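You operate a simulated robot arm through the tools that you are given. There is no shell and no other tool. Be economical: measure what you need, move in short steps, check, and stop when the job is done.

Carry out the task below with a simulated robot arm. There is one attempt and no reset: what you move stays moved.

Task
Press a bush into a housing by the bush fit card.
Fine: press knob on the card's depth; slide pulled out again; the housing goes into the yellow tray.

Only the result counts: the job must be done as asked and must still hold three seconds after the hand-in. Knocking over, shifting, dropping, spilling or breaking anything else fails it.

Robot
A 7-joint arm with a two-finger parallel gripper on a trunk, on a base that drives. Base frame: it is fixed to the floor where the robot stands at the start and does not move with it; the origin is under the middle of the robot, x ahead of it, y to its left, z up; the surface under the hand at the start is at about z = 791. Units: mm, rad, N and s.
With the tool pointing down near the work surface it reaches from about 100 to 560 mm from the robot's upright axis, wherever it stands. Its first joint turns from -2.897 to 2.897 rad. Places, roughly: bush fit card [400, 300, 1000]; inside of the yellow tray [700, 100, 800]; nest of the press slide [600, -100, 800]; press knob [500, 0, 1200]; press slide [600, -200, 800]. Payload 1.57 kg.
Tool frame: the origin (TCP) lies between the finger pads and is the grasp point; the fingertips stand 30 mm ahead of it; z points along the fingers, y is the line along which they close. The gripper opens to 80 mm. The fingers are 17 mm wide and 12 mm thick; the gripper's body (40 by 82 mm) begins 80 mm behind the TCP.
Orientation is that of the tool frame in the base frame, as a unit quaternion [x, y, z, w]. With the fingers straight down and closing along the base's y, the tool's x points along the base's -x, its y along +y and its z along -z.

Tools
- The arm moves only by the tool step_arm. Its argument "deltas" is a list of rows, each an object of numbers (a shift or turn left out is 0, a gripper value left out holds the last): "tx", "ty", "tz": the shift along the tool's x, y, z in units of 25 mm (1.0 is 25 mm); "wx", "wy", "wz": the turn, a rotation vector about the tool's x, y, z in units of 5 degrees (1.0 is 5 degrees); "gripper": the opening, from 0 (shut) to 1 (fully open). In form: [{"tx": .., "ty": .., "tz": .., "wx": .., "wy": .., "wz": .., "gripper": ..}, ...]. A call has 1 to 10 rows; each row shifts and turns the commanded pose from where the row before left it, along the tool's axes as they then stand. A call with a number of a shift or a turn outside -1 to 1 is refused whole. Rows are played at 5 a second. More than 50 mm and 0.15 rad between two rows, or a gripper value outside its range, and nothing of the call is played. A pose out of reach is approached as far as the arm can. The call stops where the force on the tool passes 50 N (or 10 N more than at its start, if that is more) or the arm is blocked; 0.2 s more then pass. Each finger travels about 72 mm/s and halts on what it meets, pressing with about 28 N; the grip force reading is that of the motor and also rises with nothing between the fingers. The clock runs only during rows and for 0.2 s after the last one: add rows that do not move to give the fingers time. It gives the time, the measured TCP pose, the force on the tool (base axes), the opening and the grip force at its end, in the units of the frame above (readings bear some noise), with the torque about the TCP (base axes, N m) and any sound that the robot's microphone picked up.
- Cameras (640 x 400 px; columns grow to the right, rows downward): "scene" is now at [256, 19, 1573.3]; the picture's right is [0.22, -0.98, 0.00], its down [-0.52, -0.12, -0.84] and it looks along [0.82, 0.19, -0.54] (base axes); focal length 214 px, centre (320, 200). "wrist" rides on the gripper at [72, -7, -122] in the tool frame; the picture's right is [0.09, 1.00, 0.00], its down [-0.84, 0.08, -0.54] and it looks along [-0.54, 0.05, 0.84] (tool axes); focal length 238 px, centre (320, 200). There is no depth. A picture from a camera that has moved, and an enlarged one, comes with that camera's place and axes in the base frame and with its lens.
- camera(camera): a new picture of that camera. The clock stands still meanwhile.
- slide_trunk(by): slides the trunk up (or, below 0, down) by that many mm; the arm and the scene camera ride with it, the base frame stays. It gives what a move gives, with no picture.
- base_move(legs): drives the robot by 1 to 6 legs, each [ahead, left, turn to the left] in mm, mm and rad, along the robot's own axes; the way and the turn of a leg run together, so that a leg with both is an arc; at most 1500 mm and 3.142 rad a leg. The arm and the cameras ride along, it lands a little off, and it stops where it bumps. It gives what a move gives.
- turn_head(pan, tilt): turns the head with the scene camera to pan (to the left, within 1.501 rad either way) and tilt (down, from -0.506 to 1.204), counted from straight ahead of the robot. It gives what a move gives.
- close_up(camera, box): a new picture of the part [left, top, right, bottom] of that camera's present view, enlarged. The clock stands still meanwhile.
- sign_off(): hands the job in; it is judged then, once.

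Go step by step. Nothing tells you exact positions but the pictures and the camera data: compare them with the known pose of the tool, close in by small moves and look again before you grip or let go. The budget is 120 turns and 98 pictures, counting those below and the enlarged ones. Unless the task says otherwise, let go and move clear before handing in, and close with one line.

The tools are called by a JSON object that holds its "fn" and its "kwargs". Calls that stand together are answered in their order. step_arm: Moves the arm, as the interface text tells. Its arguments: {"type":"object","properties":{"deltas":{"type":"array"}},"required":["deltas"]} The other tools are called the same way: slide_trunk (by) slides the trunk up or down; base_move (legs) drives the base; turn_head (pan, tilt) turns the head that bears the scene camera; camera (camera) takes a picture; close_up (camera, box) takes an enlarged picture of a part of a camera's view; sign_off () hands the job in.

At the start:

```text
t: 0.0
tool_pos: [495.2, -58.2, 1473.3]
tool_rot: [0.002, 1.0, -0.016, -0.024]
contact_force: [0.4, 0.7, -0.8]
torque: [0.0, 0.01, -0.04]
grip_width: 80.0
finger_force: 0.1
trunk travel left (down, up): [-788.0, 202.0]
robot x, y, heading: [-0.0, 2.2, 0.003]
head pan, tilt: [0.25, 0.593]
```

scene: 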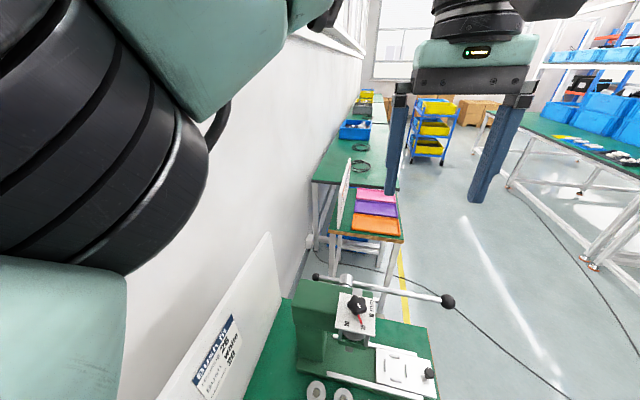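
wrist: 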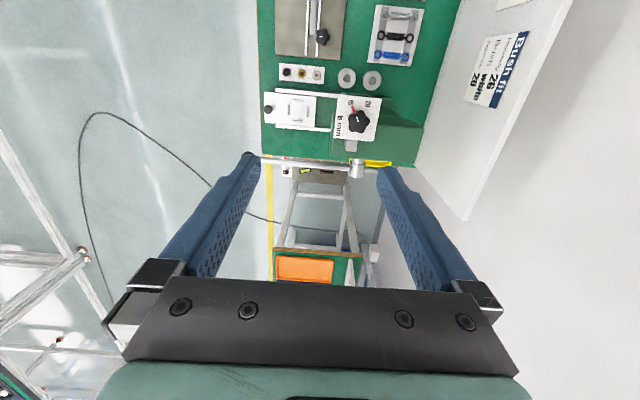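

I see the press on a green bench with a card to its left. First I'll read the card and look at the bench more closely.

{"fn": "close_up", "kwargs": {"camera": "wrist", "box": [440, 10, 560, 130]}}

{"fn": "close_up", "kwargs": {"camera": "wrist", "box": [250, 0, 440, 180]}}

{"fn": "close_up", "kwargs": {"camera": "scene", "box": [180, 230, 480, 400]}}

```text
3.33 times, centred on (500, 70) of wrist
camera zoom: at [429.5, -60.0, 1598.5], right [-0.09, 1.0, -0.03], down [0.86, 0.09, 0.5], along [0.5, 0.02, -0.87], focal length 794 px, centre (-280, 633)
```

zoom: 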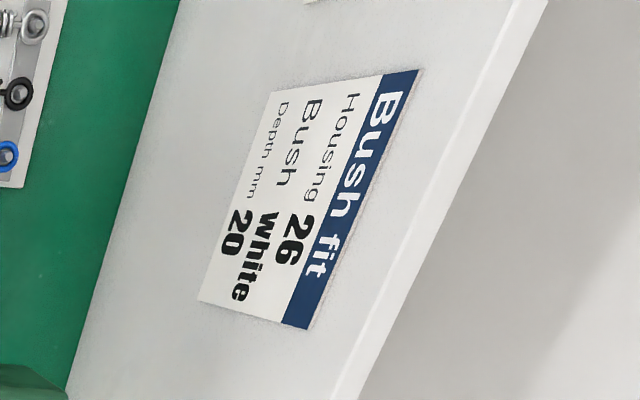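

```text
2.22 times, centred on (345, 90) of wrist
camera zoom: at [429.5, -60.0, 1598.5], right [-0.09, 1.0, -0.03], down [0.86, 0.09, 0.5], along [0.5, 0.02, -0.87], focal length 530 px, centre (264, 444)
```

zoom: 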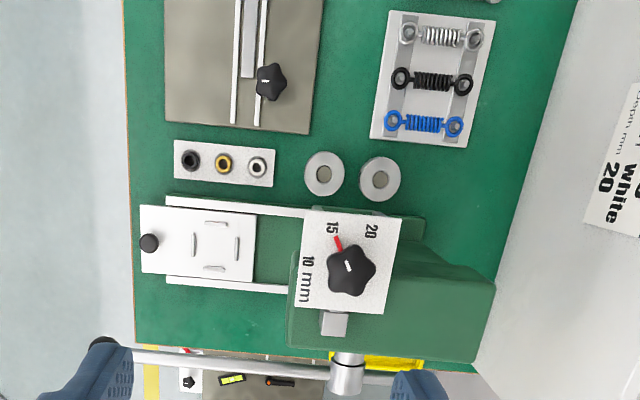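

```text
2.13 times, centred on (330, 315) of scene
camera zoom: at [256.0, 19.0, 1573.3], right [0.22, -0.98, 0.0], down [-0.52, -0.12, -0.84], along [0.82, 0.19, -0.54], focal length 458 px, centre (299, -45)
```

zoom: 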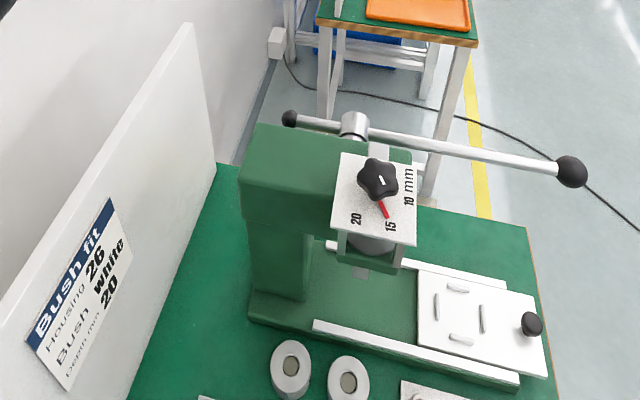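

The card says housing 26, bush white, depth 20. I'll look around: down toward the robot's own bench edge, and for the yellow tray.

{"fn": "turn_head", "kwargs": {"pan": 0.0, "tilt": 1.1}}

{"fn": "camera", "kwargs": {"camera": "scene"}}

{"fn": "close_up", "kwargs": {"camera": "scene", "box": [180, 0, 420, 150]}}

```text
t: 0.9
tool_pos: [495.6, -56.4, 1470.2]
tool_rot: [0.002, 0.999, -0.018, -0.026]
contact_force: [0.0, -0.1, -0.2]
torque: [0.05, -0.02, 0.04]
grip_width: 79.9
finger_force: 0.0
trunk travel left (down, up): [-788.0, 202.0]
robot x, y, heading: [1.3, -0.1, -0.006]
head pan, tilt: [0.0, 1.1]
```

```text
92 pictures are left
camera scene: at [237.8, -4.8, 1537.6], right [-0.06, -1.0, 0.0], down [-0.84, 0.05, -0.53], along [0.53, -0.03, -0.85], focal length 214 px, centre (320, 200)
```

scene: 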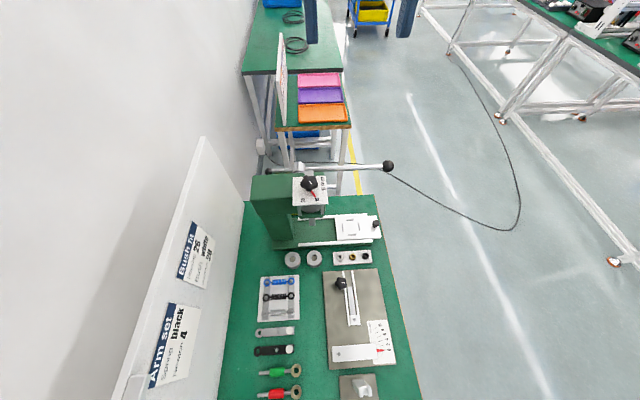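

```text
2.67 times, centred on (300, 75) of scene
camera zoom: at [237.8, -4.8, 1537.6], right [-0.06, -1.0, 0.0], down [-0.84, 0.05, -0.53], along [0.53, -0.03, -0.85], focal length 572 px, centre (373, 533)
```

zoom: 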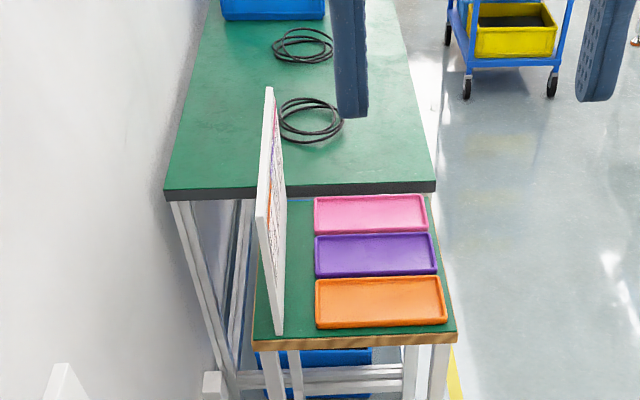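

The bench extends toward the robot, and the yellow tray is behind the press. I'll look sideways and down to see where the base stands and the free aisle.

{"fn": "turn_head", "kwargs": {"pan": -1.0, "tilt": 1.2}}

{"fn": "camera", "kwargs": {"camera": "scene"}}

```text
t: 2.2
tool_pos: [495.4, -58.9, 1470.8]
tool_rot: [0.004, 1.0, -0.016, -0.026]
contact_force: [-0.1, -0.6, -0.3]
torque: [-0.02, 0.02, 0.02]
grip_width: 80.3
finger_force: 0.0
trunk travel left (down, up): [-788.0, 202.0]
robot x, y, heading: [-1.3, 2.1, 0.004]
head pan, tilt: [-1.0, 1.201]
```

```text
90 pictures are left
camera scene: at [199.1, -47.7, 1525.5], right [-0.84, -0.54, 0.0], down [-0.5, 0.78, -0.36], along [0.2, -0.3, -0.93], focal length 214 px, centre (320, 200)
```

scene: 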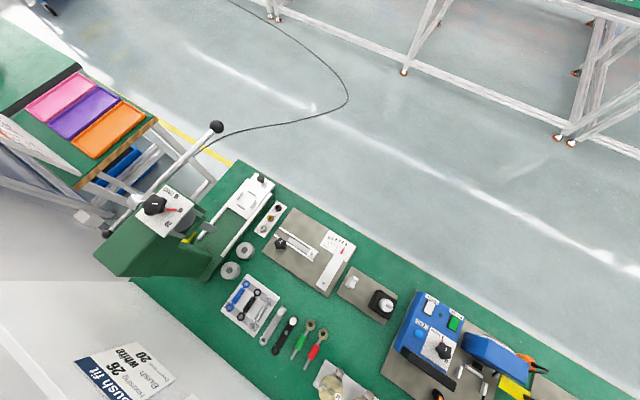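

The robot evidently hangs over the bench, so I'll drive 200 mm ahead with the hand high and look down at the parts.

{"fn": "base_move", "kwargs": {"legs": [[200, -60, 0]]}}

{"fn": "turn_head", "kwargs": {"pan": 0.0, "tilt": 1.0}}

{"fn": "camera", "kwargs": {"camera": "scene"}}

{"fn": "camera", "kwargs": {"camera": "wrist"}}

```text
t: 3.8
tool_pos: [692.8, -116.0, 1471.5]
tool_rot: [0.001, 1.0, -0.017, -0.026]
contact_force: [-0.3, 0.3, 0.0]
torque: [0.03, -0.01, 0.01]
grip_width: 80.2
finger_force: 0.1
trunk travel left (down, up): [-788.0, 202.0]
robot x, y, heading: [197.4, -59.9, -0.0]
head pan, tilt: [-1.0, 1.201]
```

```text
t: 5.1
tool_pos: [693.9, -114.8, 1469.9]
tool_rot: [0.0, 0.999, -0.018, -0.027]
contact_force: [0.5, 0.4, 0.4]
torque: [0.01, 0.03, -0.01]
grip_width: 79.8
finger_force: 0.0
trunk travel left (down, up): [-788.0, 202.0]
robot x, y, heading: [196.8, -58.4, -0.004]
head pan, tilt: [0.0, 1.0]
```

```text
89 pictures are left
camera scene: at [436.5, -62.8, 1538.5], right [-0.04, -1.0, 0.0], down [-0.84, 0.04, -0.54], along [0.54, -0.02, -0.84], focal length 214 px, centre (320, 200)
```

scene: 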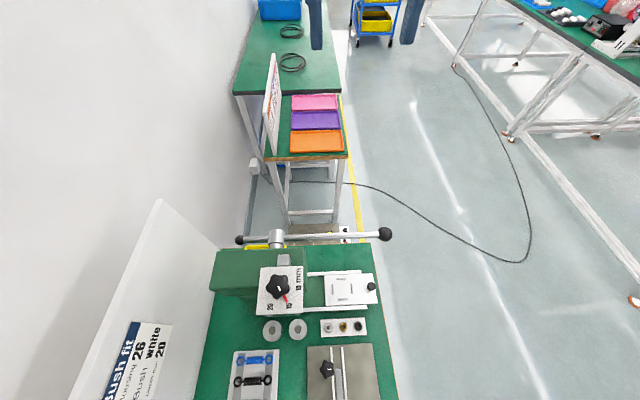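

```text
88 pictures are left
camera wrist: at [629.0, -116.6, 1596.1], right [-0.09, 1.0, -0.03], down [0.86, 0.1, 0.49], along [0.49, 0.02, -0.87], focal length 238 px, centre (320, 200)
```

wrist: 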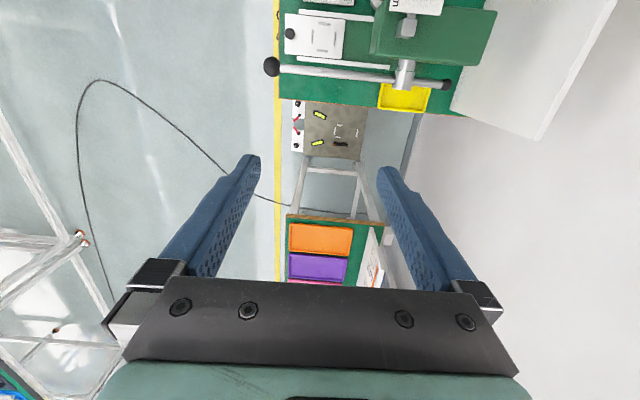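

The base move worked. I'll pull the hand back in front of the press area, then lower the trunk for a close look.

{"fn": "step_arm", "kwargs": {"deltas": [{"tx": 1, "ty": 0.6}, {"tx": 1, "ty": 0.6}, {"tx": 1, "ty": 0.6}, {"tx": 1, "ty": 0.6}, {"tx": 1, "ty": 0.6}, {"tx": 1, "ty": 0.6}, {"tx": 1, "ty": 0.6}, {"tx": 1, "ty": 0.6}, {"tx": 1, "ty": 0.6}, {"tx": 1, "ty": 0.6}]}}

{"fn": "slide_trunk", "kwargs": {"by": -330}}

{"fn": "camera", "kwargs": {"camera": "scene"}}

{"fn": "camera", "kwargs": {"camera": "wrist"}}

```text
t: 6.0
tool_pos: [602.7, -124.6, 1463.6]
tool_rot: [0.091, 0.995, -0.023, -0.042]
contact_force: [-0.1, -0.4, 0.0]
torque: [0.0, -0.01, -0.01]
grip_width: 80.0
finger_force: 0.1
trunk travel left (down, up): [-788.0, 202.0]
robot x, y, heading: [196.0, -62.7, -0.002]
head pan, tilt: [0.0, 1.0]
stopped in row 4: the arm was blocked; the commanded pose is now the measured one
```

```text
t: 9.3
tool_pos: [603.3, -126.5, 1133.9]
tool_rot: [0.089, 0.995, -0.022, -0.042]
contact_force: [-0.2, 0.4, -0.3]
torque: [0.01, 0.01, 0.0]
grip_width: 80.0
finger_force: 0.1
trunk travel left (down, up): [-458.0, 532.0]
robot x, y, heading: [191.1, -61.8, 0.003]
head pan, tilt: [0.0, 1.0]
```

```text
87 pictures are left
camera scene: at [436.3, -59.9, 1208.2], right [0.0, -1.0, 0.0], down [-0.84, 0.0, -0.54], along [0.54, 0.0, -0.84], focal length 214 px, centre (320, 200)
```

scene: 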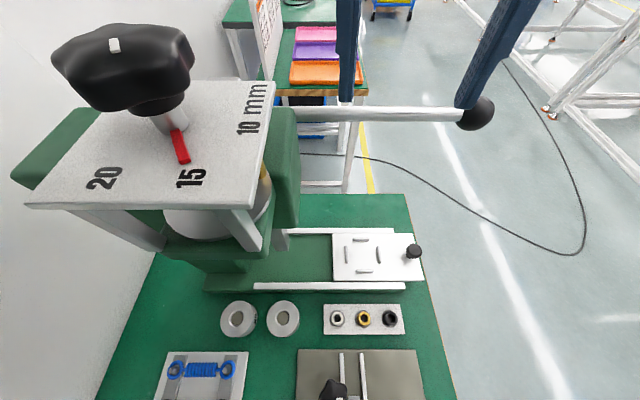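

```text
86 pictures are left
camera wrist: at [542.6, -114.3, 1261.8], right [0.09, 1.0, -0.04], down [0.88, -0.06, 0.47], along [0.47, -0.08, -0.88], focal length 238 px, centre (320, 200)
```

wrist: 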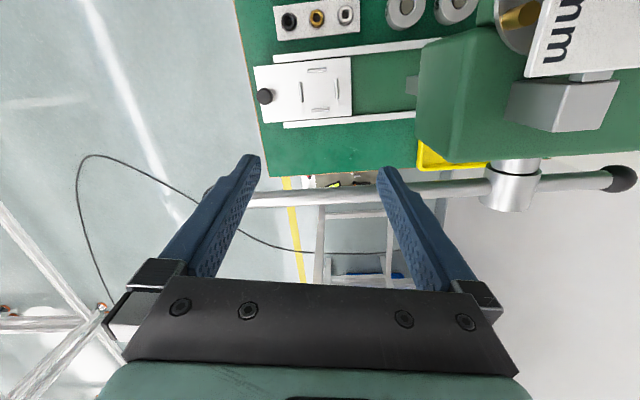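

The arm got blocked by being folded and I lowered close over the lever without contact. I'll raise the trunk back, then lower the hand relative to the trunk before retracting.

{"fn": "slide_trunk", "kwargs": {"by": 330}}

{"fn": "step_arm", "kwargs": {"deltas": [{"tz": 1}, {"tz": 1}, {"tz": 1}, {"tz": 1}, {"tz": 1}, {"tz": 1, "wz": -0.5}, {"tz": 1, "wz": -0.5}, {"tz": 1, "wz": -0.5}, {"wz": -0.5}]}}

```text
t: 12.6
tool_pos: [603.4, -124.3, 1464.6]
tool_rot: [0.089, 0.995, -0.022, -0.041]
contact_force: [-1.4, -0.7, 0.2]
torque: [0.02, 0.0, 0.0]
grip_width: 79.9
finger_force: 0.1
trunk travel left (down, up): [-788.0, 202.0]
robot x, y, heading: [198.4, -59.8, 0.003]
head pan, tilt: [0.0, 1.0]
```

```text
t: 14.6
tool_pos: [585.1, -130.8, 1264.3]
tool_rot: [0.001, 0.999, -0.018, -0.042]
contact_force: [-0.1, 0.4, 0.2]
torque: [0.0, -0.01, 0.0]
grip_width: 80.2
finger_force: 0.0
trunk travel left (down, up): [-788.0, 202.0]
robot x, y, heading: [199.4, -61.5, 0.004]
head pan, tilt: [0.0, 1.0]
```

{"fn": "step_arm", "kwargs": {"deltas": [{"tx": 1, "wy": -0.96, "wx": -0.41}, {"tx": 1}, {"tx": 1}, {"tx": 1}, {"tx": 1}, {"tx": 1}, {"tx": 1}, {"tx": 0.5, "ty": 1}, {"ty": 1}, {"ty": 1}]}}

{"fn": "camera", "kwargs": {"camera": "scene"}}

{"fn": "camera", "kwargs": {"camera": "wrist"}}

```text
t: 16.8
tool_pos: [461.1, -73.9, 1292.8]
tool_rot: [0.003, 1.0, 0.0, 0.0]
contact_force: [-1.3, -0.8, -0.3]
torque: [0.02, 0.05, 0.03]
grip_width: 80.0
finger_force: 0.1
out of reach, approached as far as the arm can: row 6, 7, 8, 9, 10
trunk travel left (down, up): [-788.0, 202.0]
robot x, y, heading: [198.5, -58.1, -0.001]
head pan, tilt: [0.0, 1.0]
```

```text
85 pictures are left
camera scene: at [435.9, -59.2, 1538.2], right [0.0, -1.0, 0.0], down [-0.84, 0.0, -0.54], along [0.54, 0.0, -0.84], focal length 214 px, centre (320, 200)
```

scene: 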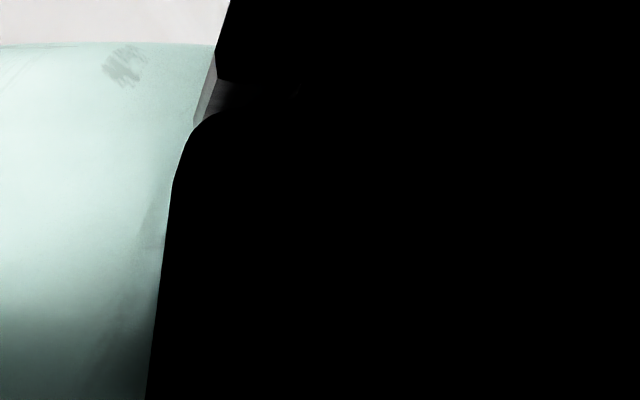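

```text
84 pictures are left
camera wrist: at [390.0, -80.6, 1415.5], right [-0.09, 1.0, 0.0], down [0.84, 0.07, 0.54], along [0.54, 0.05, -0.84], focal length 238 px, centre (320, 200)
```

wrist: 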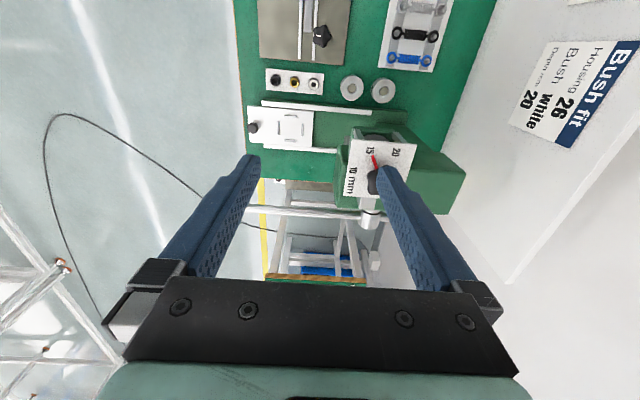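

Retraction is limited at this height, so I'll back the base 100 mm and then lower the hand in front of the press.

{"fn": "base_move", "kwargs": {"legs": [[-100, 0, 0]]}}

{"fn": "step_arm", "kwargs": {"deltas": [{"tz": 1}, {"tz": 1}, {"tz": 1}, {"tz": 1}, {"tz": 1}, {"tz": 1}, {"tz": 1}, {"tz": 1}, {"tz": 1, "ty": 1}, {"ty": 1}]}}

{"fn": "camera", "kwargs": {"camera": "scene"}}

{"fn": "camera", "kwargs": {"camera": "wrist"}}

```text
t: 17.9
tool_pos: [364.7, -75.2, 1293.3]
tool_rot: [0.003, 1.0, 0.001, -0.001]
contact_force: [-0.4, 0.1, 0.5]
torque: [0.06, -0.03, -0.03]
grip_width: 80.1
finger_force: 0.1
trunk travel left (down, up): [-788.0, 202.0]
robot x, y, heading: [98.5, -55.8, 0.002]
head pan, tilt: [0.0, 1.0]
```

```text
t: 20.1
tool_pos: [390.9, -28.7, 1075.0]
tool_rot: [0.003, 1.0, 0.0, -0.001]
contact_force: [-0.4, -0.9, 0.1]
torque: [0.0, 0.01, -0.01]
grip_width: 80.0
finger_force: 0.1
out of reach, approached as far as the arm can: row 1, 2, 3, 4
trunk travel left (down, up): [-788.0, 202.0]
robot x, y, heading: [100.4, -58.7, -0.003]
head pan, tilt: [0.0, 1.0]
```

```text
83 pictures are left
camera scene: at [339.3, -60.0, 1538.2], right [0.0, -1.0, 0.0], down [-0.84, 0.0, -0.54], along [0.54, 0.0, -0.84], focal length 214 px, centre (320, 200)
```

scene: 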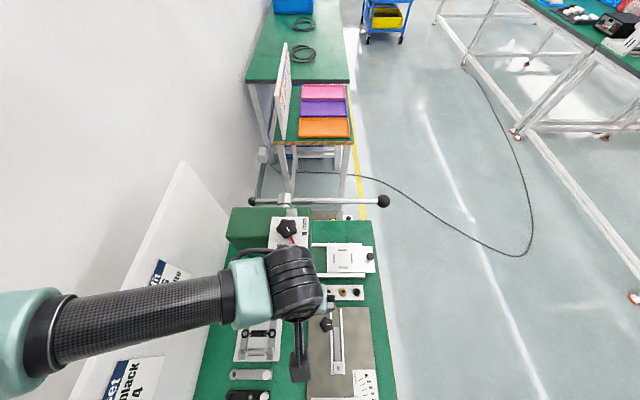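

```text
82 pictures are left
camera wrist: at [319.6, -34.2, 1197.9], right [-0.09, 1.0, 0.0], down [0.84, 0.07, 0.54], along [0.54, 0.05, -0.84], focal length 238 px, centre (320, 200)
```

wrist: 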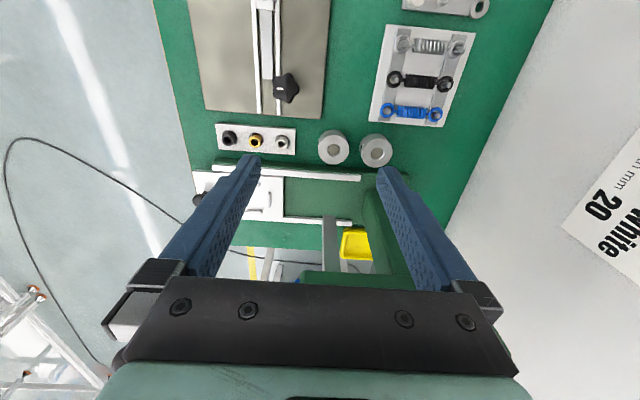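

{"fn": "close_up", "kwargs": {"camera": "wrist", "box": [200, 100, 410, 230]}}

```text
3.05 times, centred on (305, 165) of wrist
camera zoom: at [319.6, -34.2, 1197.9], right [-0.09, 1.0, 0.0], down [0.84, 0.07, 0.54], along [0.54, 0.05, -0.84], focal length 726 px, centre (366, 307)
```

zoom: 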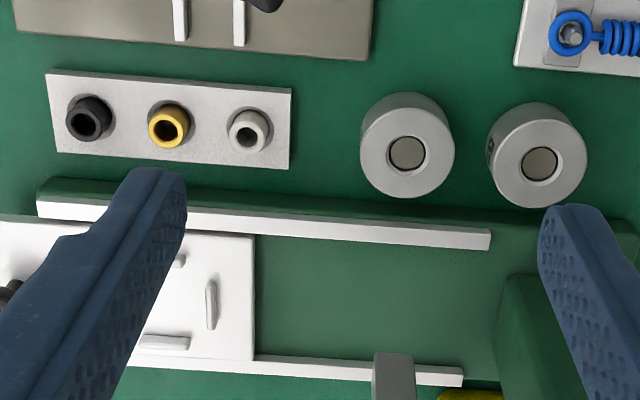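

{"fn": "step_arm", "kwargs": {"deltas": [{"ty": -1, "tz": 0.6}, {"ty": -1, "tz": 0.6}, {"ty": -1, "tz": 0.6}, {"ty": -1, "tz": 0.6}, {"ty": -1, "tz": 0.6}, {"ty": -1, "tz": 0.6}]}}

{"fn": "close_up", "kwargs": {"camera": "wrist", "box": [300, 40, 560, 240]}}

```text
t: 21.5
tool_pos: [389.3, -177.4, 985.7]
tool_rot: [0.003, 1.0, 0.002, -0.001]
contact_force: [-0.3, -0.5, -0.5]
torque: [0.02, 0.0, 0.02]
grip_width: 80.0
finger_force: 0.0
trunk travel left (down, up): [-788.0, 202.0]
robot x, y, heading: [99.1, -58.0, 0.002]
head pan, tilt: [0.0, 1.0]
```

```text
2.00 times, centred on (430, 140) of wrist
camera zoom: at [318.0, -183.7, 1107.5], right [-0.09, 1.0, 0.0], down [0.84, 0.07, 0.54], along [0.54, 0.05, -0.84], focal length 477 px, centre (100, 320)
```

zoom: 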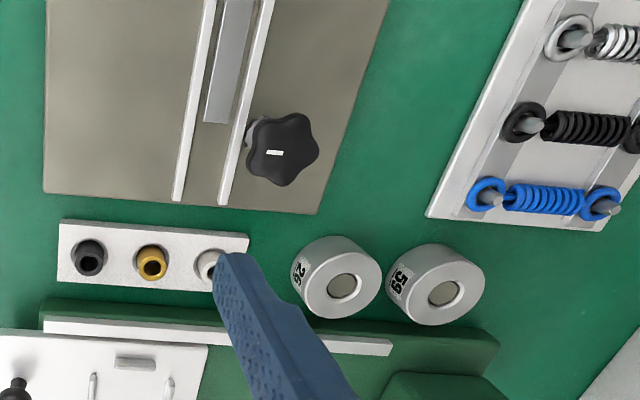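

{"fn": "close_up", "kwargs": {"camera": "wrist", "box": [440, 150, 550, 210]}}

{"fn": "camera", "kwargs": {"camera": "wrist"}}

```text
5.82 times, centred on (495, 180) of wrist
camera zoom: at [318.0, -183.7, 1107.5], right [-0.09, 1.0, 0.0], down [0.84, 0.07, 0.54], along [0.54, 0.05, -0.84], focal length 1387 px, centre (-698, 316)
```

zoom: 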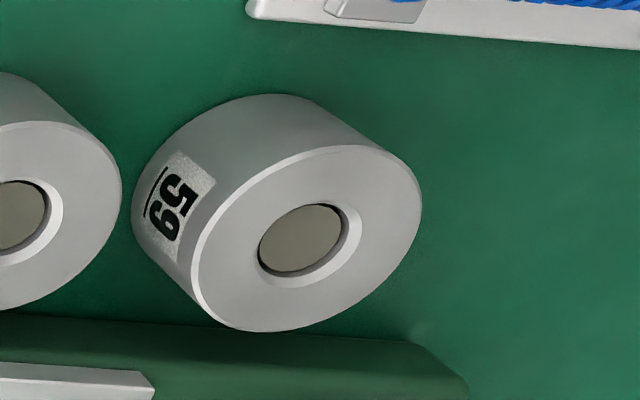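

```text
78 pictures are left
camera wrist: at [318.0, -183.7, 1107.5], right [-0.09, 1.0, 0.0], down [0.84, 0.07, 0.54], along [0.54, 0.05, -0.84], focal length 238 px, centre (320, 200)
```

wrist: 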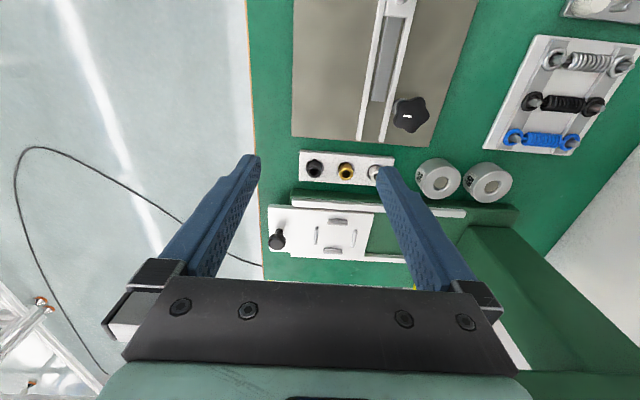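

{"fn": "close_up", "kwargs": {"camera": "wrist", "box": [400, 150, 480, 210]}}

```text
6.67 times, centred on (440, 180) of wrist
camera zoom: at [318.0, -183.7, 1107.5], right [-0.09, 1.0, 0.0], down [0.84, 0.07, 0.54], along [0.54, 0.05, -0.84], focal length 1589 px, centre (-480, 333)
```

zoom: 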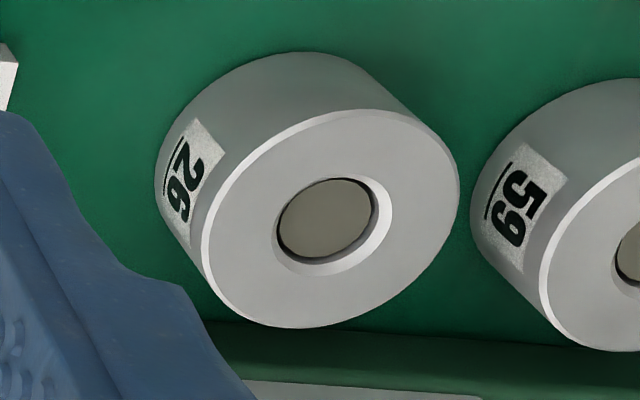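

Housing 26 is the one nearer the middle (y≈0). Next I measure the depth dial from the scene camera.

{"fn": "close_up", "kwargs": {"camera": "scene", "box": [220, 180, 340, 260]}}

{"fn": "close_up", "kwargs": {"camera": "scene", "box": [220, 180, 400, 320]}}

```text
5.00 times, centred on (280, 220) of scene
camera zoom: at [340.0, -61.0, 1538.1], right [0.0, -1.0, 0.0], down [-0.84, 0.0, -0.54], along [0.54, 0.0, -0.84], focal length 1072 px, centre (520, 100)
```

zoom: 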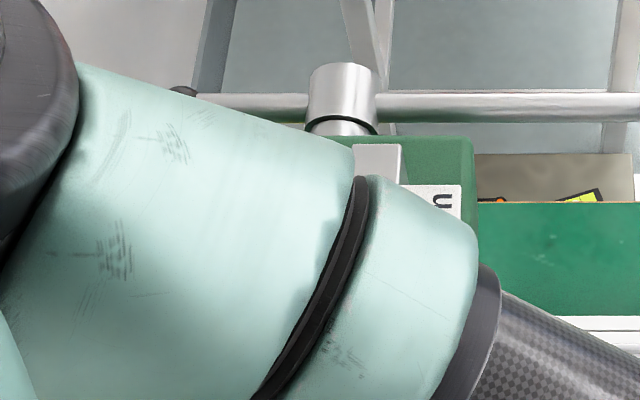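

```text
2.86 times, centred on (310, 250) of scene
camera zoom: at [340.0, -61.0, 1538.1], right [0.0, -1.0, 0.0], down [-0.84, 0.0, -0.54], along [0.54, 0.0, -0.84], focal length 613 px, centre (349, 57)
```

zoom: 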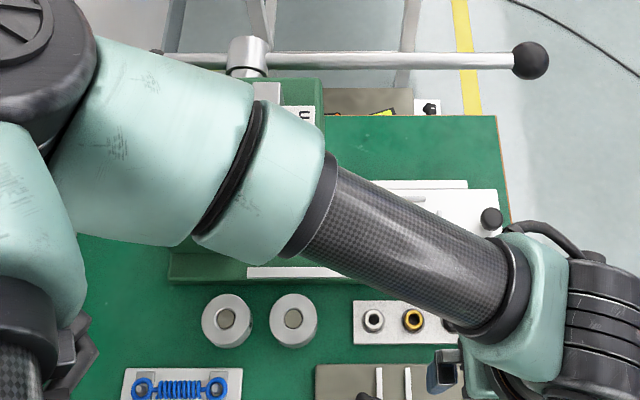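

I'll raise the trunk for clearance and bring the hand over the press knob.

{"fn": "slide_trunk", "kwargs": {"by": 150}}

{"fn": "step_arm", "kwargs": {"deltas": [{"tz": -1}, {"tz": -1}, {"tz": -1}, {"tz": -1}, {"tz": -1}, {"tz": -1}, {"ty": 1, "tx": -0.7}, {"ty": 1, "tx": -0.7}, {"ty": 1, "tx": -0.7}, {"ty": 1, "tx": -0.7}]}}

{"fn": "step_arm", "kwargs": {"deltas": [{"ty": 1, "tx": -0.7}, {"ty": 1, "tx": -0.7}, {"ty": 1, "tx": -0.7}]}}

{"fn": "camera", "kwargs": {"camera": "wrist"}}

{"fn": "camera", "kwargs": {"camera": "scene"}}

```text
t: 23.2
tool_pos: [388.5, -175.1, 1134.9]
tool_rot: [0.003, 1.0, 0.001, -0.001]
contact_force: [1.7, 0.1, 0.0]
torque: [-0.02, -0.02, 0.01]
grip_width: 80.3
finger_force: 0.1
trunk travel left (down, up): [-938.0, 52.0]
robot x, y, heading: [98.4, -61.7, -0.003]
head pan, tilt: [0.0, 1.0]
```

```text
t: 25.4
tool_pos: [460.0, -77.7, 1285.6]
tool_rot: [0.003, 1.0, 0.001, -0.001]
contact_force: [-0.7, -0.1, 0.0]
torque: [0.02, 0.02, 0.03]
grip_width: 79.9
finger_force: 0.0
trunk travel left (down, up): [-938.0, 52.0]
robot x, y, heading: [105.8, -58.1, -0.003]
head pan, tilt: [0.0, 1.0]
```

```text
t: 26.2
tool_pos: [513.2, -1.7, 1285.9]
tool_rot: [0.005, 1.0, 0.0, -0.001]
contact_force: [-0.2, -0.5, -0.2]
torque: [-0.02, -0.01, 0.02]
grip_width: 80.1
finger_force: 0.1
trunk travel left (down, up): [-938.0, 52.0]
robot x, y, heading: [98.4, -62.6, 0.007]
head pan, tilt: [0.0, 1.0]
```

```text
74 pictures are left
camera wrist: at [441.9, -8.1, 1409.0], right [-0.09, 1.0, 0.0], down [0.84, 0.07, 0.54], along [0.54, 0.05, -0.84], focal length 238 px, centre (320, 200)
```

wrist: 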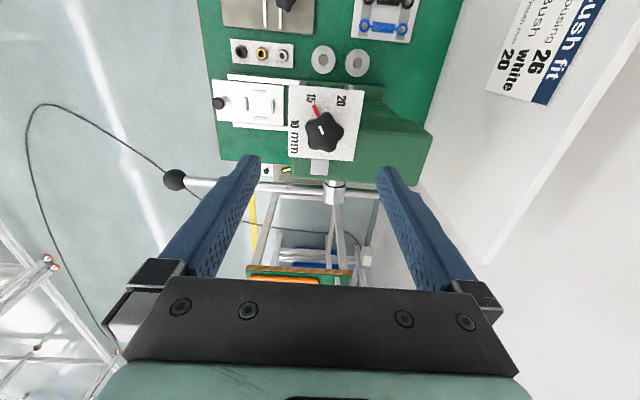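

```text
73 pictures are left
camera scene: at [340.0, -60.0, 1688.1], right [0.0, -1.0, 0.0], down [-0.84, 0.0, -0.54], along [0.54, 0.0, -0.84], focal length 214 px, centre (320, 200)
```

scene: 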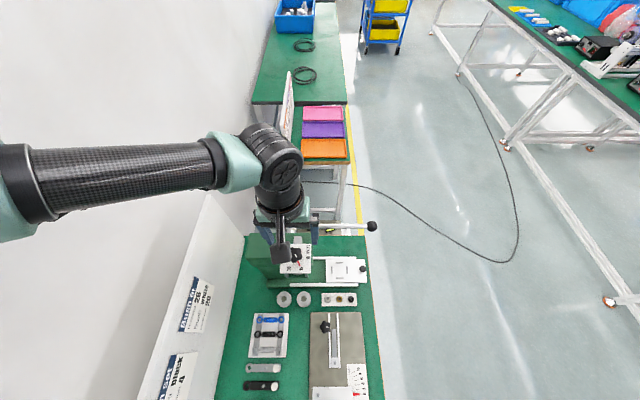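

{"fn": "close_up", "kwargs": {"camera": "wrist", "box": [270, 70, 380, 180]}}

```text
3.64 times, centred on (325, 125) of wrist
camera zoom: at [441.9, -8.1, 1409.0], right [-0.09, 1.0, 0.0], down [0.84, 0.07, 0.54], along [0.54, 0.05, -0.84], focal length 867 px, centre (302, 473)
```

zoom: 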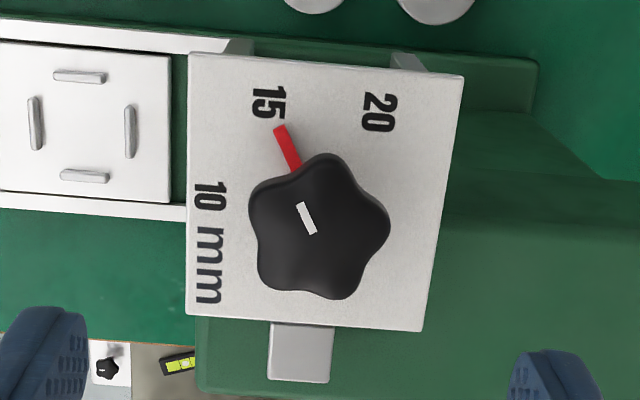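

The dial marks are 60° apart, pointer at 15; I need +60° clockwise seen from above. I pre-turn −30°, then descend onto the knob centre (513.5, 3).

{"fn": "step_arm", "kwargs": {"deltas": [{"ty": 0.19, "wz": -1}, {"wz": -1}, {"wz": -1}, {"wz": -1}, {"wz": -1}, {"wz": -1}, {"tz": 1}, {"tz": 1}, {"tz": 1}]}}

{"fn": "camera", "kwargs": {"camera": "wrist"}}

```text
t: 28.2
tool_pos: [511.6, 1.3, 1210.4]
tool_rot: [-0.257, 0.967, 0.0, 0.0]
contact_force: [-0.5, -0.6, -0.6]
torque: [0.0, 0.02, -0.01]
grip_width: 79.9
finger_force: 0.0
trunk travel left (down, up): [-938.0, 52.0]
robot x, y, heading: [98.6, -62.1, 0.001]
head pan, tilt: [0.0, 1.0]
```

```text
71 pictures are left
camera wrist: at [454.1, -40.1, 1333.1], right [-0.57, 0.82, 0.0], down [0.69, 0.48, 0.54], along [0.44, 0.31, -0.84], focal length 238 px, centre (320, 200)
```

wrist: 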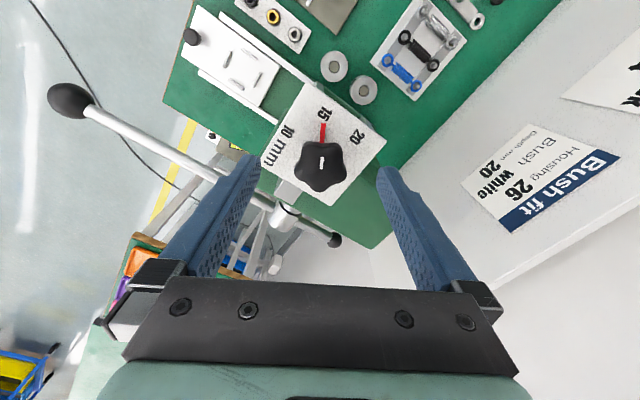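

{"fn": "step_arm", "kwargs": {"deltas": [{"tz": 1, "tx": -0.1, "ty": 0.02}, {"gripper": 0.6}, {"gripper": 0.3}, {"gripper": 0.3}, {"gripper": 0.3}]}}

{"fn": "camera", "kwargs": {"camera": "wrist"}}

```text
t: 29.4
tool_pos: [515.0, 3.2, 1185.5]
tool_rot: [-0.255, 0.967, 0.001, 0.0]
contact_force: [0.5, -1.2, -4.6]
torque: [0.14, -0.8, -0.04]
grip_width: 36.7
finger_force: 43.6
trunk travel left (down, up): [-938.0, 52.0]
robot x, y, heading: [99.8, -61.5, -0.0]
head pan, tilt: [0.0, 1.0]
```

```text
70 pictures are left
camera wrist: at [456.4, -38.2, 1308.4], right [-0.57, 0.82, 0.0], down [0.69, 0.48, 0.54], along [0.44, 0.31, -0.84], focal length 238 px, centre (320, 200)
```

wrist: 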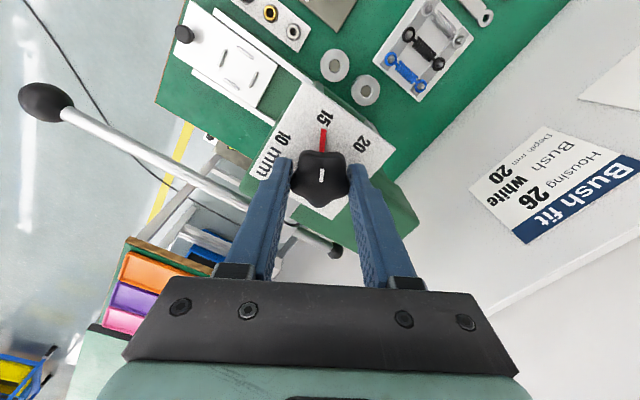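

Gripped. Now I turn the knob +60°.

{"fn": "step_arm", "kwargs": {"deltas": [{"wz": 1, "gripper": 0}, {"wz": 1}, {"wz": 1}, {"wz": 1}, {"wz": 1}, {"wz": 1}, {"wz": 1}, {"wz": 1}, {"wz": 1}, {"wz": 1}]}}

{"fn": "step_arm", "kwargs": {"deltas": [{"wz": 1}, {"wz": 1}, {}]}}

{"fn": "camera", "kwargs": {"camera": "wrist"}}

```text
t: 31.6
tool_pos: [514.6, 1.8, 1186.1]
tool_rot: [0.179, 0.984, 0.0, 0.001]
contact_force: [2.7, -13.2, 6.7]
torque: [-0.19, -0.44, 0.03]
grip_width: 36.4
finger_force: 43.3
trunk travel left (down, up): [-938.0, 52.0]
robot x, y, heading: [100.4, -62.4, -0.002]
head pan, tilt: [0.0, 1.0]
```

```text
t: 32.4
tool_pos: [516.0, -0.3, 1186.2]
tool_rot: [0.263, 0.965, 0.001, 0.0]
contact_force: [0.7, -15.9, 5.5]
torque: [-0.58, -0.44, 0.13]
grip_width: 36.6
finger_force: 43.3
trunk travel left (down, up): [-938.0, 52.0]
robot x, y, heading: [102.0, -58.9, 0.001]
head pan, tilt: [0.0, 1.0]
```

```text
69 pictures are left
camera wrist: at [449.9, 31.4, 1308.4], right [0.42, 0.91, 0.0], down [0.76, -0.36, 0.54], along [0.49, -0.23, -0.84], focal length 238 px, centre (320, 200)
```

wrist: 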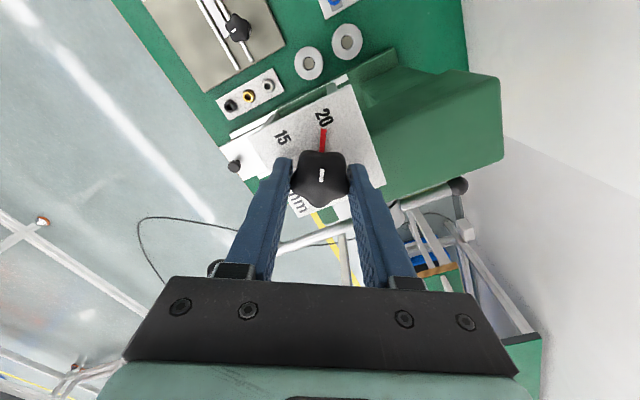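

The pointer is at 20. Release, rise, and check.

{"fn": "step_arm", "kwargs": {"deltas": [{"gripper": 1}, {}, {}, {"tz": -1}, {"tz": -1}, {"tz": -1}, {"tz": -1}]}}

{"fn": "close_up", "kwargs": {"camera": "wrist", "box": [260, 70, 390, 180]}}

```text
t: 34.0
tool_pos: [514.5, 2.4, 1285.6]
tool_rot: [0.262, 0.965, 0.001, -0.001]
contact_force: [-0.3, -0.2, -0.2]
torque: [0.0, 0.0, -0.03]
grip_width: 80.0
finger_force: 0.0
trunk travel left (down, up): [-938.0, 52.0]
robot x, y, heading: [99.4, -56.6, 0.005]
head pan, tilt: [0.0, 1.0]
```

```text
3.64 times, centred on (325, 125) of wrist
camera zoom: at [450.8, 34.1, 1408.4], right [0.42, 0.91, 0.0], down [0.76, -0.36, 0.54], along [0.49, -0.23, -0.84], focal length 867 px, centre (302, 473)
```

zoom: 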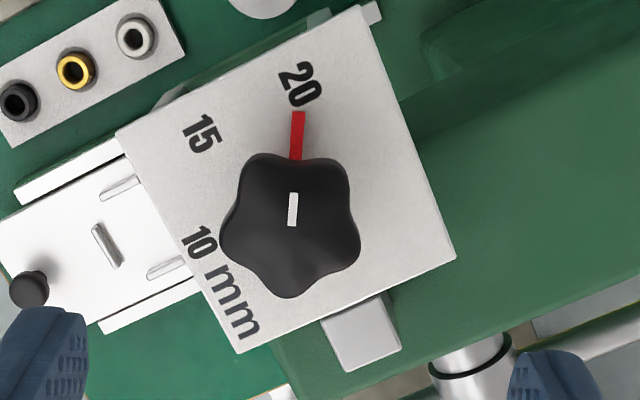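

The pointer sits on 20. Now I rotate to −45° (so fingers clear the nest bars later), retract and descend toward the housing.

{"fn": "step_arm", "kwargs": {"deltas": [{"wz": -1}, {"wz": -1}, {"wz": -1}, {"wz": -1}, {"wz": -1}, {"wz": -1}, {"wz": -1}, {"wz": -1}, {"wz": -1}, {"wz": -1}]}}

{"fn": "step_arm", "kwargs": {"deltas": [{"wz": -1}, {"wz": -1}, {"wz": -1}, {"wz": -1}, {"wz": -1}, {"tx": 0.96, "ty": 0.73}, {"tx": 0.96, "ty": 0.73}, {"tx": 0.96, "ty": 0.73}, {"tz": 1}, {"tz": 1}]}}

{"fn": "step_arm", "kwargs": {"deltas": [{"tz": 1}, {"tz": 1}, {"tz": 1}, {"tz": 1}, {"tz": 1}, {"tz": 1}, {"tz": 1}]}}

{"fn": "camera", "kwargs": {"camera": "wrist"}}

{"fn": "camera", "kwargs": {"camera": "scene"}}

```text
t: 36.2
tool_pos: [515.5, 4.0, 1285.6]
tool_rot: [-0.172, 0.985, 0.001, 0.0]
contact_force: [0.1, 0.4, 0.2]
torque: [0.02, -0.01, 0.0]
grip_width: 79.9
finger_force: 0.0
trunk travel left (down, up): [-938.0, 52.0]
robot x, y, heading: [102.3, -61.8, -0.002]
head pan, tilt: [0.0, 1.0]
```

```text
t: 38.4
tool_pos: [425.8, -6.8, 1236.3]
tool_rot: [-0.38, 0.925, 0.002, -0.001]
contact_force: [0.5, -0.1, -0.3]
torque: [0.02, 0.0, -0.01]
grip_width: 80.0
finger_force: 0.1
trunk travel left (down, up): [-938.0, 52.0]
robot x, y, heading: [101.0, -61.6, -0.002]
head pan, tilt: [0.0, 1.0]
```

```text
t: 40.0
tool_pos: [424.4, -7.0, 1061.3]
tool_rot: [-0.38, 0.925, 0.0, 0.0]
contact_force: [0.0, 0.2, -1.1]
torque: [-0.02, 0.02, 0.01]
grip_width: 80.1
finger_force: 0.1
trunk travel left (down, up): [-938.0, 52.0]
robot x, y, heading: [101.2, -57.9, -0.0]
head pan, tilt: [0.0, 1.0]
```

```text
67 pictures are left
camera wrist: at [378.9, -62.5, 1183.7], right [-0.77, 0.64, 0.0], down [0.54, 0.64, 0.54], along [0.35, 0.42, -0.84], focal length 238 px, centre (320, 200)
```

wrist: 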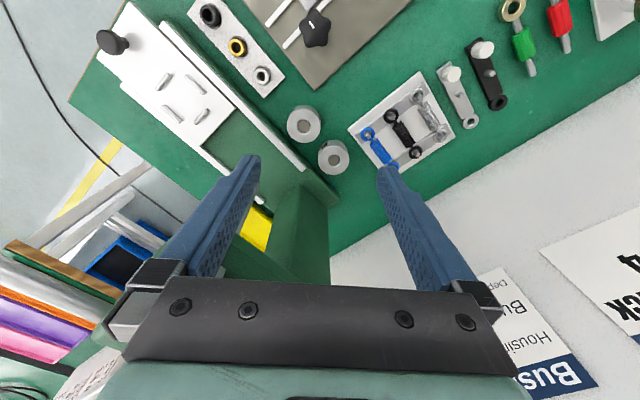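

```text
66 pictures are left
camera scene: at [340.2, -60.3, 1688.1], right [0.0, -1.0, 0.0], down [-0.84, 0.0, -0.54], along [0.54, 0.0, -0.84], focal length 214 px, centre (320, 200)
```

scene: 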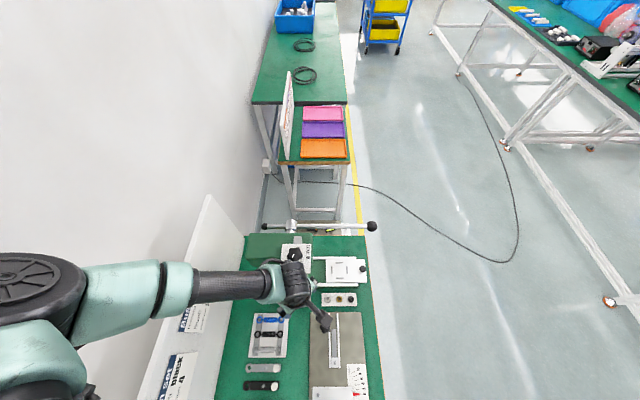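

{"fn": "step_arm", "kwargs": {"deltas": [{"tz": 1, "gripper": 0.8}, {"tz": 1}, {"tz": 1}, {"tz": 1}, {"tx": -0.6, "ty": -0.45}, {"tx": -0.59, "ty": -0.45}]}}

{"fn": "camera", "kwargs": {"camera": "wrist"}}

```text
t: 41.4
tool_pos: [440.3, -7.2, 958.7]
tool_rot: [-0.376, 0.927, 0.002, -0.007]
contact_force: [0.7, -0.4, 0.2]
torque: [-0.02, -0.02, 0.0]
grip_width: 63.8
finger_force: 0.0
trunk travel left (down, up): [-938.0, 52.0]
robot x, y, heading: [100.6, -61.4, 0.003]
head pan, tilt: [0.0, 1.0]
```

```text
65 pictures are left
camera wrist: at [396.2, -62.3, 1082.0], right [-0.76, 0.65, 0.01], down [0.55, 0.64, 0.53], along [0.34, 0.41, -0.85], focal length 238 px, centre (320, 200)
```

wrist: 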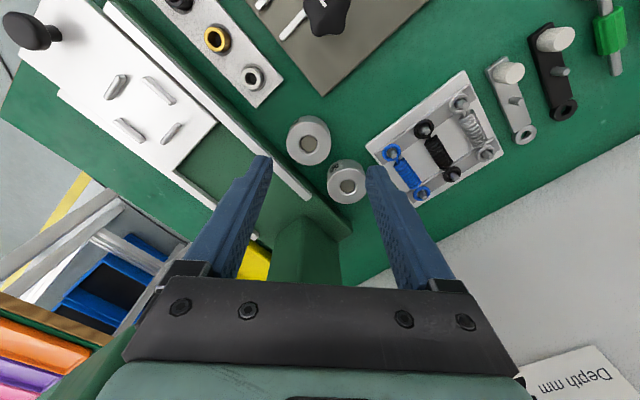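

{"fn": "step_arm", "kwargs": {"deltas": [{}, {}]}}

```text
t: 42.0
tool_pos: [440.5, -7.8, 958.4]
tool_rot: [-0.374, 0.927, 0.001, -0.007]
contact_force: [-0.6, 0.5, 0.2]
torque: [0.03, 0.03, -0.01]
grip_width: 64.0
finger_force: 0.0
trunk travel left (down, up): [-938.0, 52.0]
robot x, y, heading: [99.9, -60.5, -0.001]
head pan, tilt: [0.0, 1.0]
```

The arm seems near a limit at this trunk height; I'll lift the hand and lower the trunk back.

{"fn": "step_arm", "kwargs": {"deltas": [{"tz": -1}, {"tz": -1}, {"tz": -1}, {"tz": -1}]}}

{"fn": "slide_trunk", "kwargs": {"by": -150}}

{"fn": "step_arm", "kwargs": {"deltas": [{"tx": -0.6, "ty": -0.45}]}}

{"fn": "camera", "kwargs": {"camera": "wrist"}}

```text
t: 42.4
tool_pos: [435.5, -8.1, 958.4]
tool_rot: [-0.373, 0.928, 0.004, -0.019]
contact_force: [0.5, -0.3, -1.4]
torque: [0.02, 0.05, -0.02]
grip_width: 63.8
finger_force: 0.0
trunk travel left (down, up): [-938.0, 52.0]
robot x, y, heading: [101.3, -61.1, -0.001]
head pan, tilt: [0.0, 1.0]
stopped in row 1: the force on the tool passed its limit at 249 N (the readings are from after the stop); the commanded pose is now the measured one
```

```text
t: 44.1
tool_pos: [447.2, -5.8, 810.6]
tool_rot: [-0.376, 0.927, 0.005, -0.012]
contact_force: [3.7, 1.3, 9.4]
torque: [-0.21, -0.45, 0.09]
grip_width: 64.4
finger_force: 0.6
trunk travel left (down, up): [-788.0, 202.0]
robot x, y, heading: [101.2, -57.4, 0.002]
head pan, tilt: [0.0, 1.0]
```

```text
t: 44.5
tool_pos: [449.6, -9.0, 809.8]
tool_rot: [-0.373, 0.927, 0.003, -0.02]
contact_force: [0.8, 9.6, 43.8]
torque: [-0.56, -1.26, 0.57]
grip_width: 56.5
finger_force: 0.1
trunk travel left (down, up): [-788.0, 202.0]
robot x, y, heading: [100.9, -59.4, 0.001]
head pan, tilt: [0.0, 1.0]
stopped in row 1: the force on the tool passed its limit at 60 N (the readings are from after the stop); the commanded pose is now the measured one
```

```text
64 pictures are left
camera wrist: at [408.4, -61.9, 935.7], right [-0.76, 0.65, 0.02], down [0.57, 0.64, 0.51], along [0.32, 0.4, -0.86], focal length 238 px, centre (320, 200)
```

wrist: 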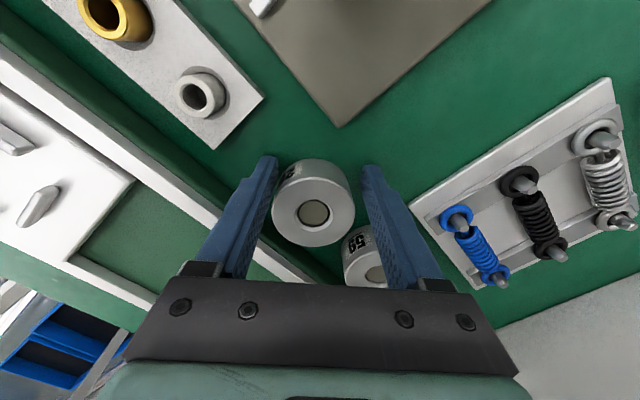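

I should not have batched those: the hand is now down around the housing with tips pressing the bench. I relieve it by a small trunk lift and look.

{"fn": "slide_trunk", "kwargs": {"by": 15}}

{"fn": "camera", "kwargs": {"camera": "scene"}}

{"fn": "camera", "kwargs": {"camera": "wrist"}}

```text
t: 45.2
tool_pos: [442.5, -9.0, 820.5]
tool_rot: [-0.373, 0.928, 0.005, -0.026]
contact_force: [0.1, -0.1, -0.6]
torque: [0.0, 0.0, 0.04]
grip_width: 64.1
finger_force: 0.0
trunk travel left (down, up): [-803.0, 187.0]
robot x, y, heading: [100.6, -60.3, -0.001]
head pan, tilt: [0.0, 1.0]
```

```text
63 pictures are left
camera scene: at [334.7, -60.0, 1553.4], right [0.0, -1.0, 0.0], down [-0.84, 0.0, -0.54], along [0.54, 0.0, -0.84], focal length 214 px, centre (320, 200)
```

scene: 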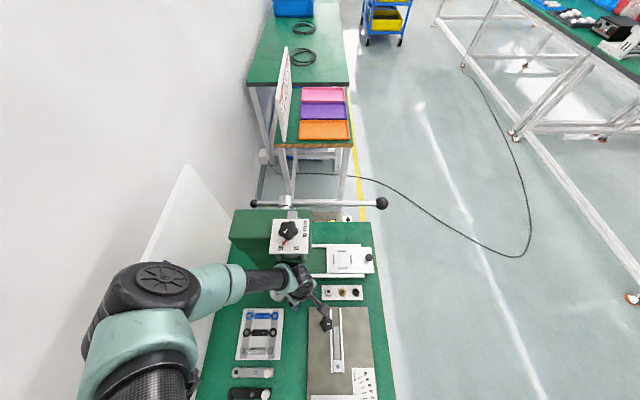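

```text
62 pictures are left
camera wrist: at [403.5, -62.4, 946.1], right [-0.75, 0.66, 0.03], down [0.58, 0.64, 0.51], along [0.31, 0.4, -0.86], focal length 238 px, centre (320, 200)
```

wrist: 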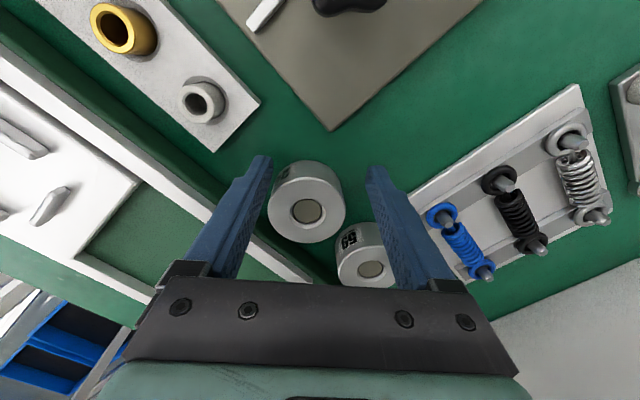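

The housings haven't shifted. The wrist bumps the press head when vertical here, so I'll back off, lift, and lean the tool 20° away from the press.

{"fn": "step_arm", "kwargs": {"deltas": [{"tz": -0.6}, {"tz": -0.6}, {"tx": 0.71, "ty": 0.71}, {"tz": -0.6}, {"wy": -1, "wx": 0.33}, {"wy": -1}, {"wy": -1}, {"wy": -1}, {"wy": -0.5}]}}

{"fn": "camera", "kwargs": {"camera": "wrist"}}

{"fn": "camera", "kwargs": {"camera": "scene"}}

```text
t: 47.2
tool_pos: [430.5, -7.7, 869.6]
tool_rot: [-0.369, 0.913, 0.063, 0.165]
contact_force: [0.6, 0.7, 0.1]
torque: [0.0, -0.01, 0.01]
grip_width: 64.1
finger_force: 0.1
trunk travel left (down, up): [-803.0, 187.0]
robot x, y, heading: [98.9, -58.3, 0.001]
head pan, tilt: [0.0, 1.0]
```

```text
61 pictures are left
camera wrist: at [355.8, -87.9, 959.0], right [-0.75, 0.66, -0.04], down [0.37, 0.47, 0.8], along [0.54, 0.59, -0.6], focal length 238 px, centre (320, 200)
```

wrist: 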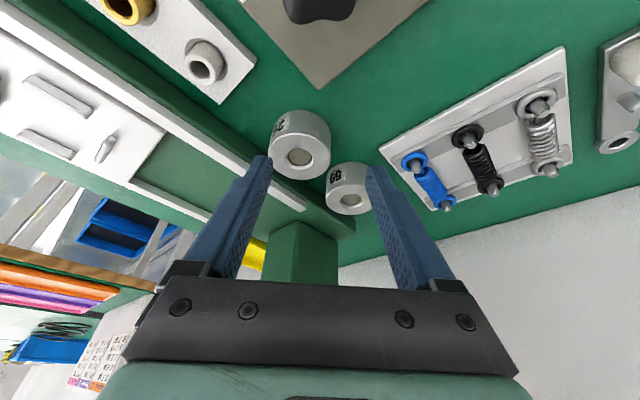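

```text
60 pictures are left
camera scene: at [339.2, -60.3, 1553.2], right [0.0, -1.0, 0.0], down [-0.84, 0.0, -0.54], along [0.54, 0.0, -0.84], focal length 214 px, centre (320, 200)
```

scene: 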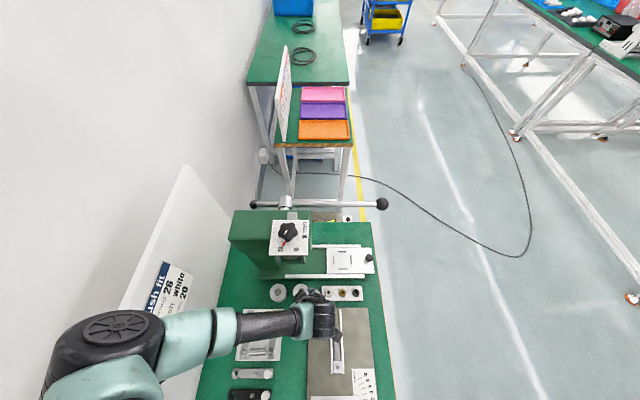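

The wrist is now clear. I align along the tilted approach axis above housing 26.

{"fn": "step_arm", "kwargs": {"deltas": [{"tx": -0.17, "ty": -0.62, "tz": 0.07, "gripper": 0.78}, {"tz": 0.6}, {}]}}

{"fn": "camera", "kwargs": {"camera": "wrist"}}

```text
t: 48.0
tool_pos: [447.7, -10.3, 853.6]
tool_rot: [-0.369, 0.912, 0.063, 0.165]
contact_force: [-0.2, -0.7, -0.1]
torque: [-0.04, -0.03, -0.01]
grip_width: 62.3
finger_force: 0.1
trunk travel left (down, up): [-803.0, 187.0]
robot x, y, heading: [104.0, -59.9, 0.0]
head pan, tilt: [0.0, 1.0]
```

```text
59 pictures are left
camera wrist: at [373.7, -92.0, 944.8], right [-0.75, 0.66, -0.04], down [0.37, 0.47, 0.8], along [0.54, 0.59, -0.6], focal length 238 px, centre (320, 200)
```

wrist: 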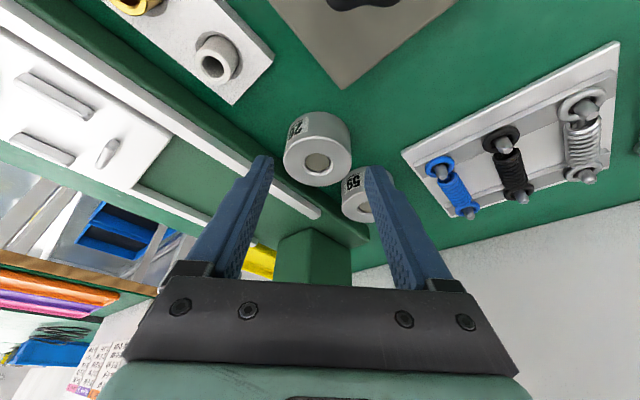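

{"fn": "step_arm", "kwargs": {"deltas": [{"tz": 0.6, "ty": -0.07}, {"tz": 0.6}, {}]}}

{"fn": "camera", "kwargs": {"camera": "wrist"}}

```text
t: 48.8
tool_pos: [456.6, -7.3, 827.4]
tool_rot: [-0.368, 0.913, 0.063, 0.165]
contact_force: [-0.3, 0.0, 0.2]
torque: [0.01, 0.04, -0.01]
grip_width: 62.3
finger_force: 0.2
trunk travel left (down, up): [-803.0, 187.0]
robot x, y, heading: [97.5, -58.8, 0.001]
head pan, tilt: [0.0, 1.0]
```

```text
58 pictures are left
camera wrist: at [382.8, -86.8, 916.8], right [-0.75, 0.66, -0.04], down [0.37, 0.47, 0.8], along [0.54, 0.59, -0.6], focal length 238 px, centre (320, 200)
```

wrist: 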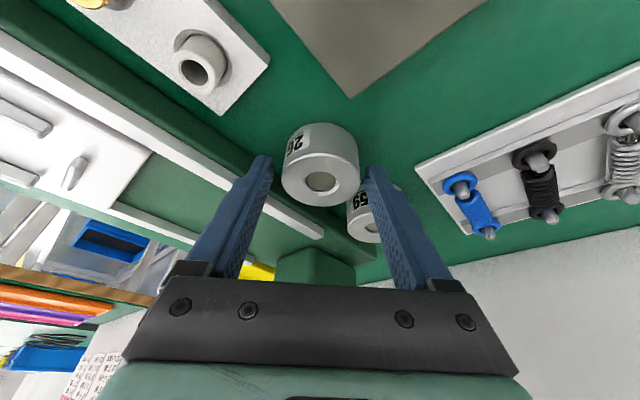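

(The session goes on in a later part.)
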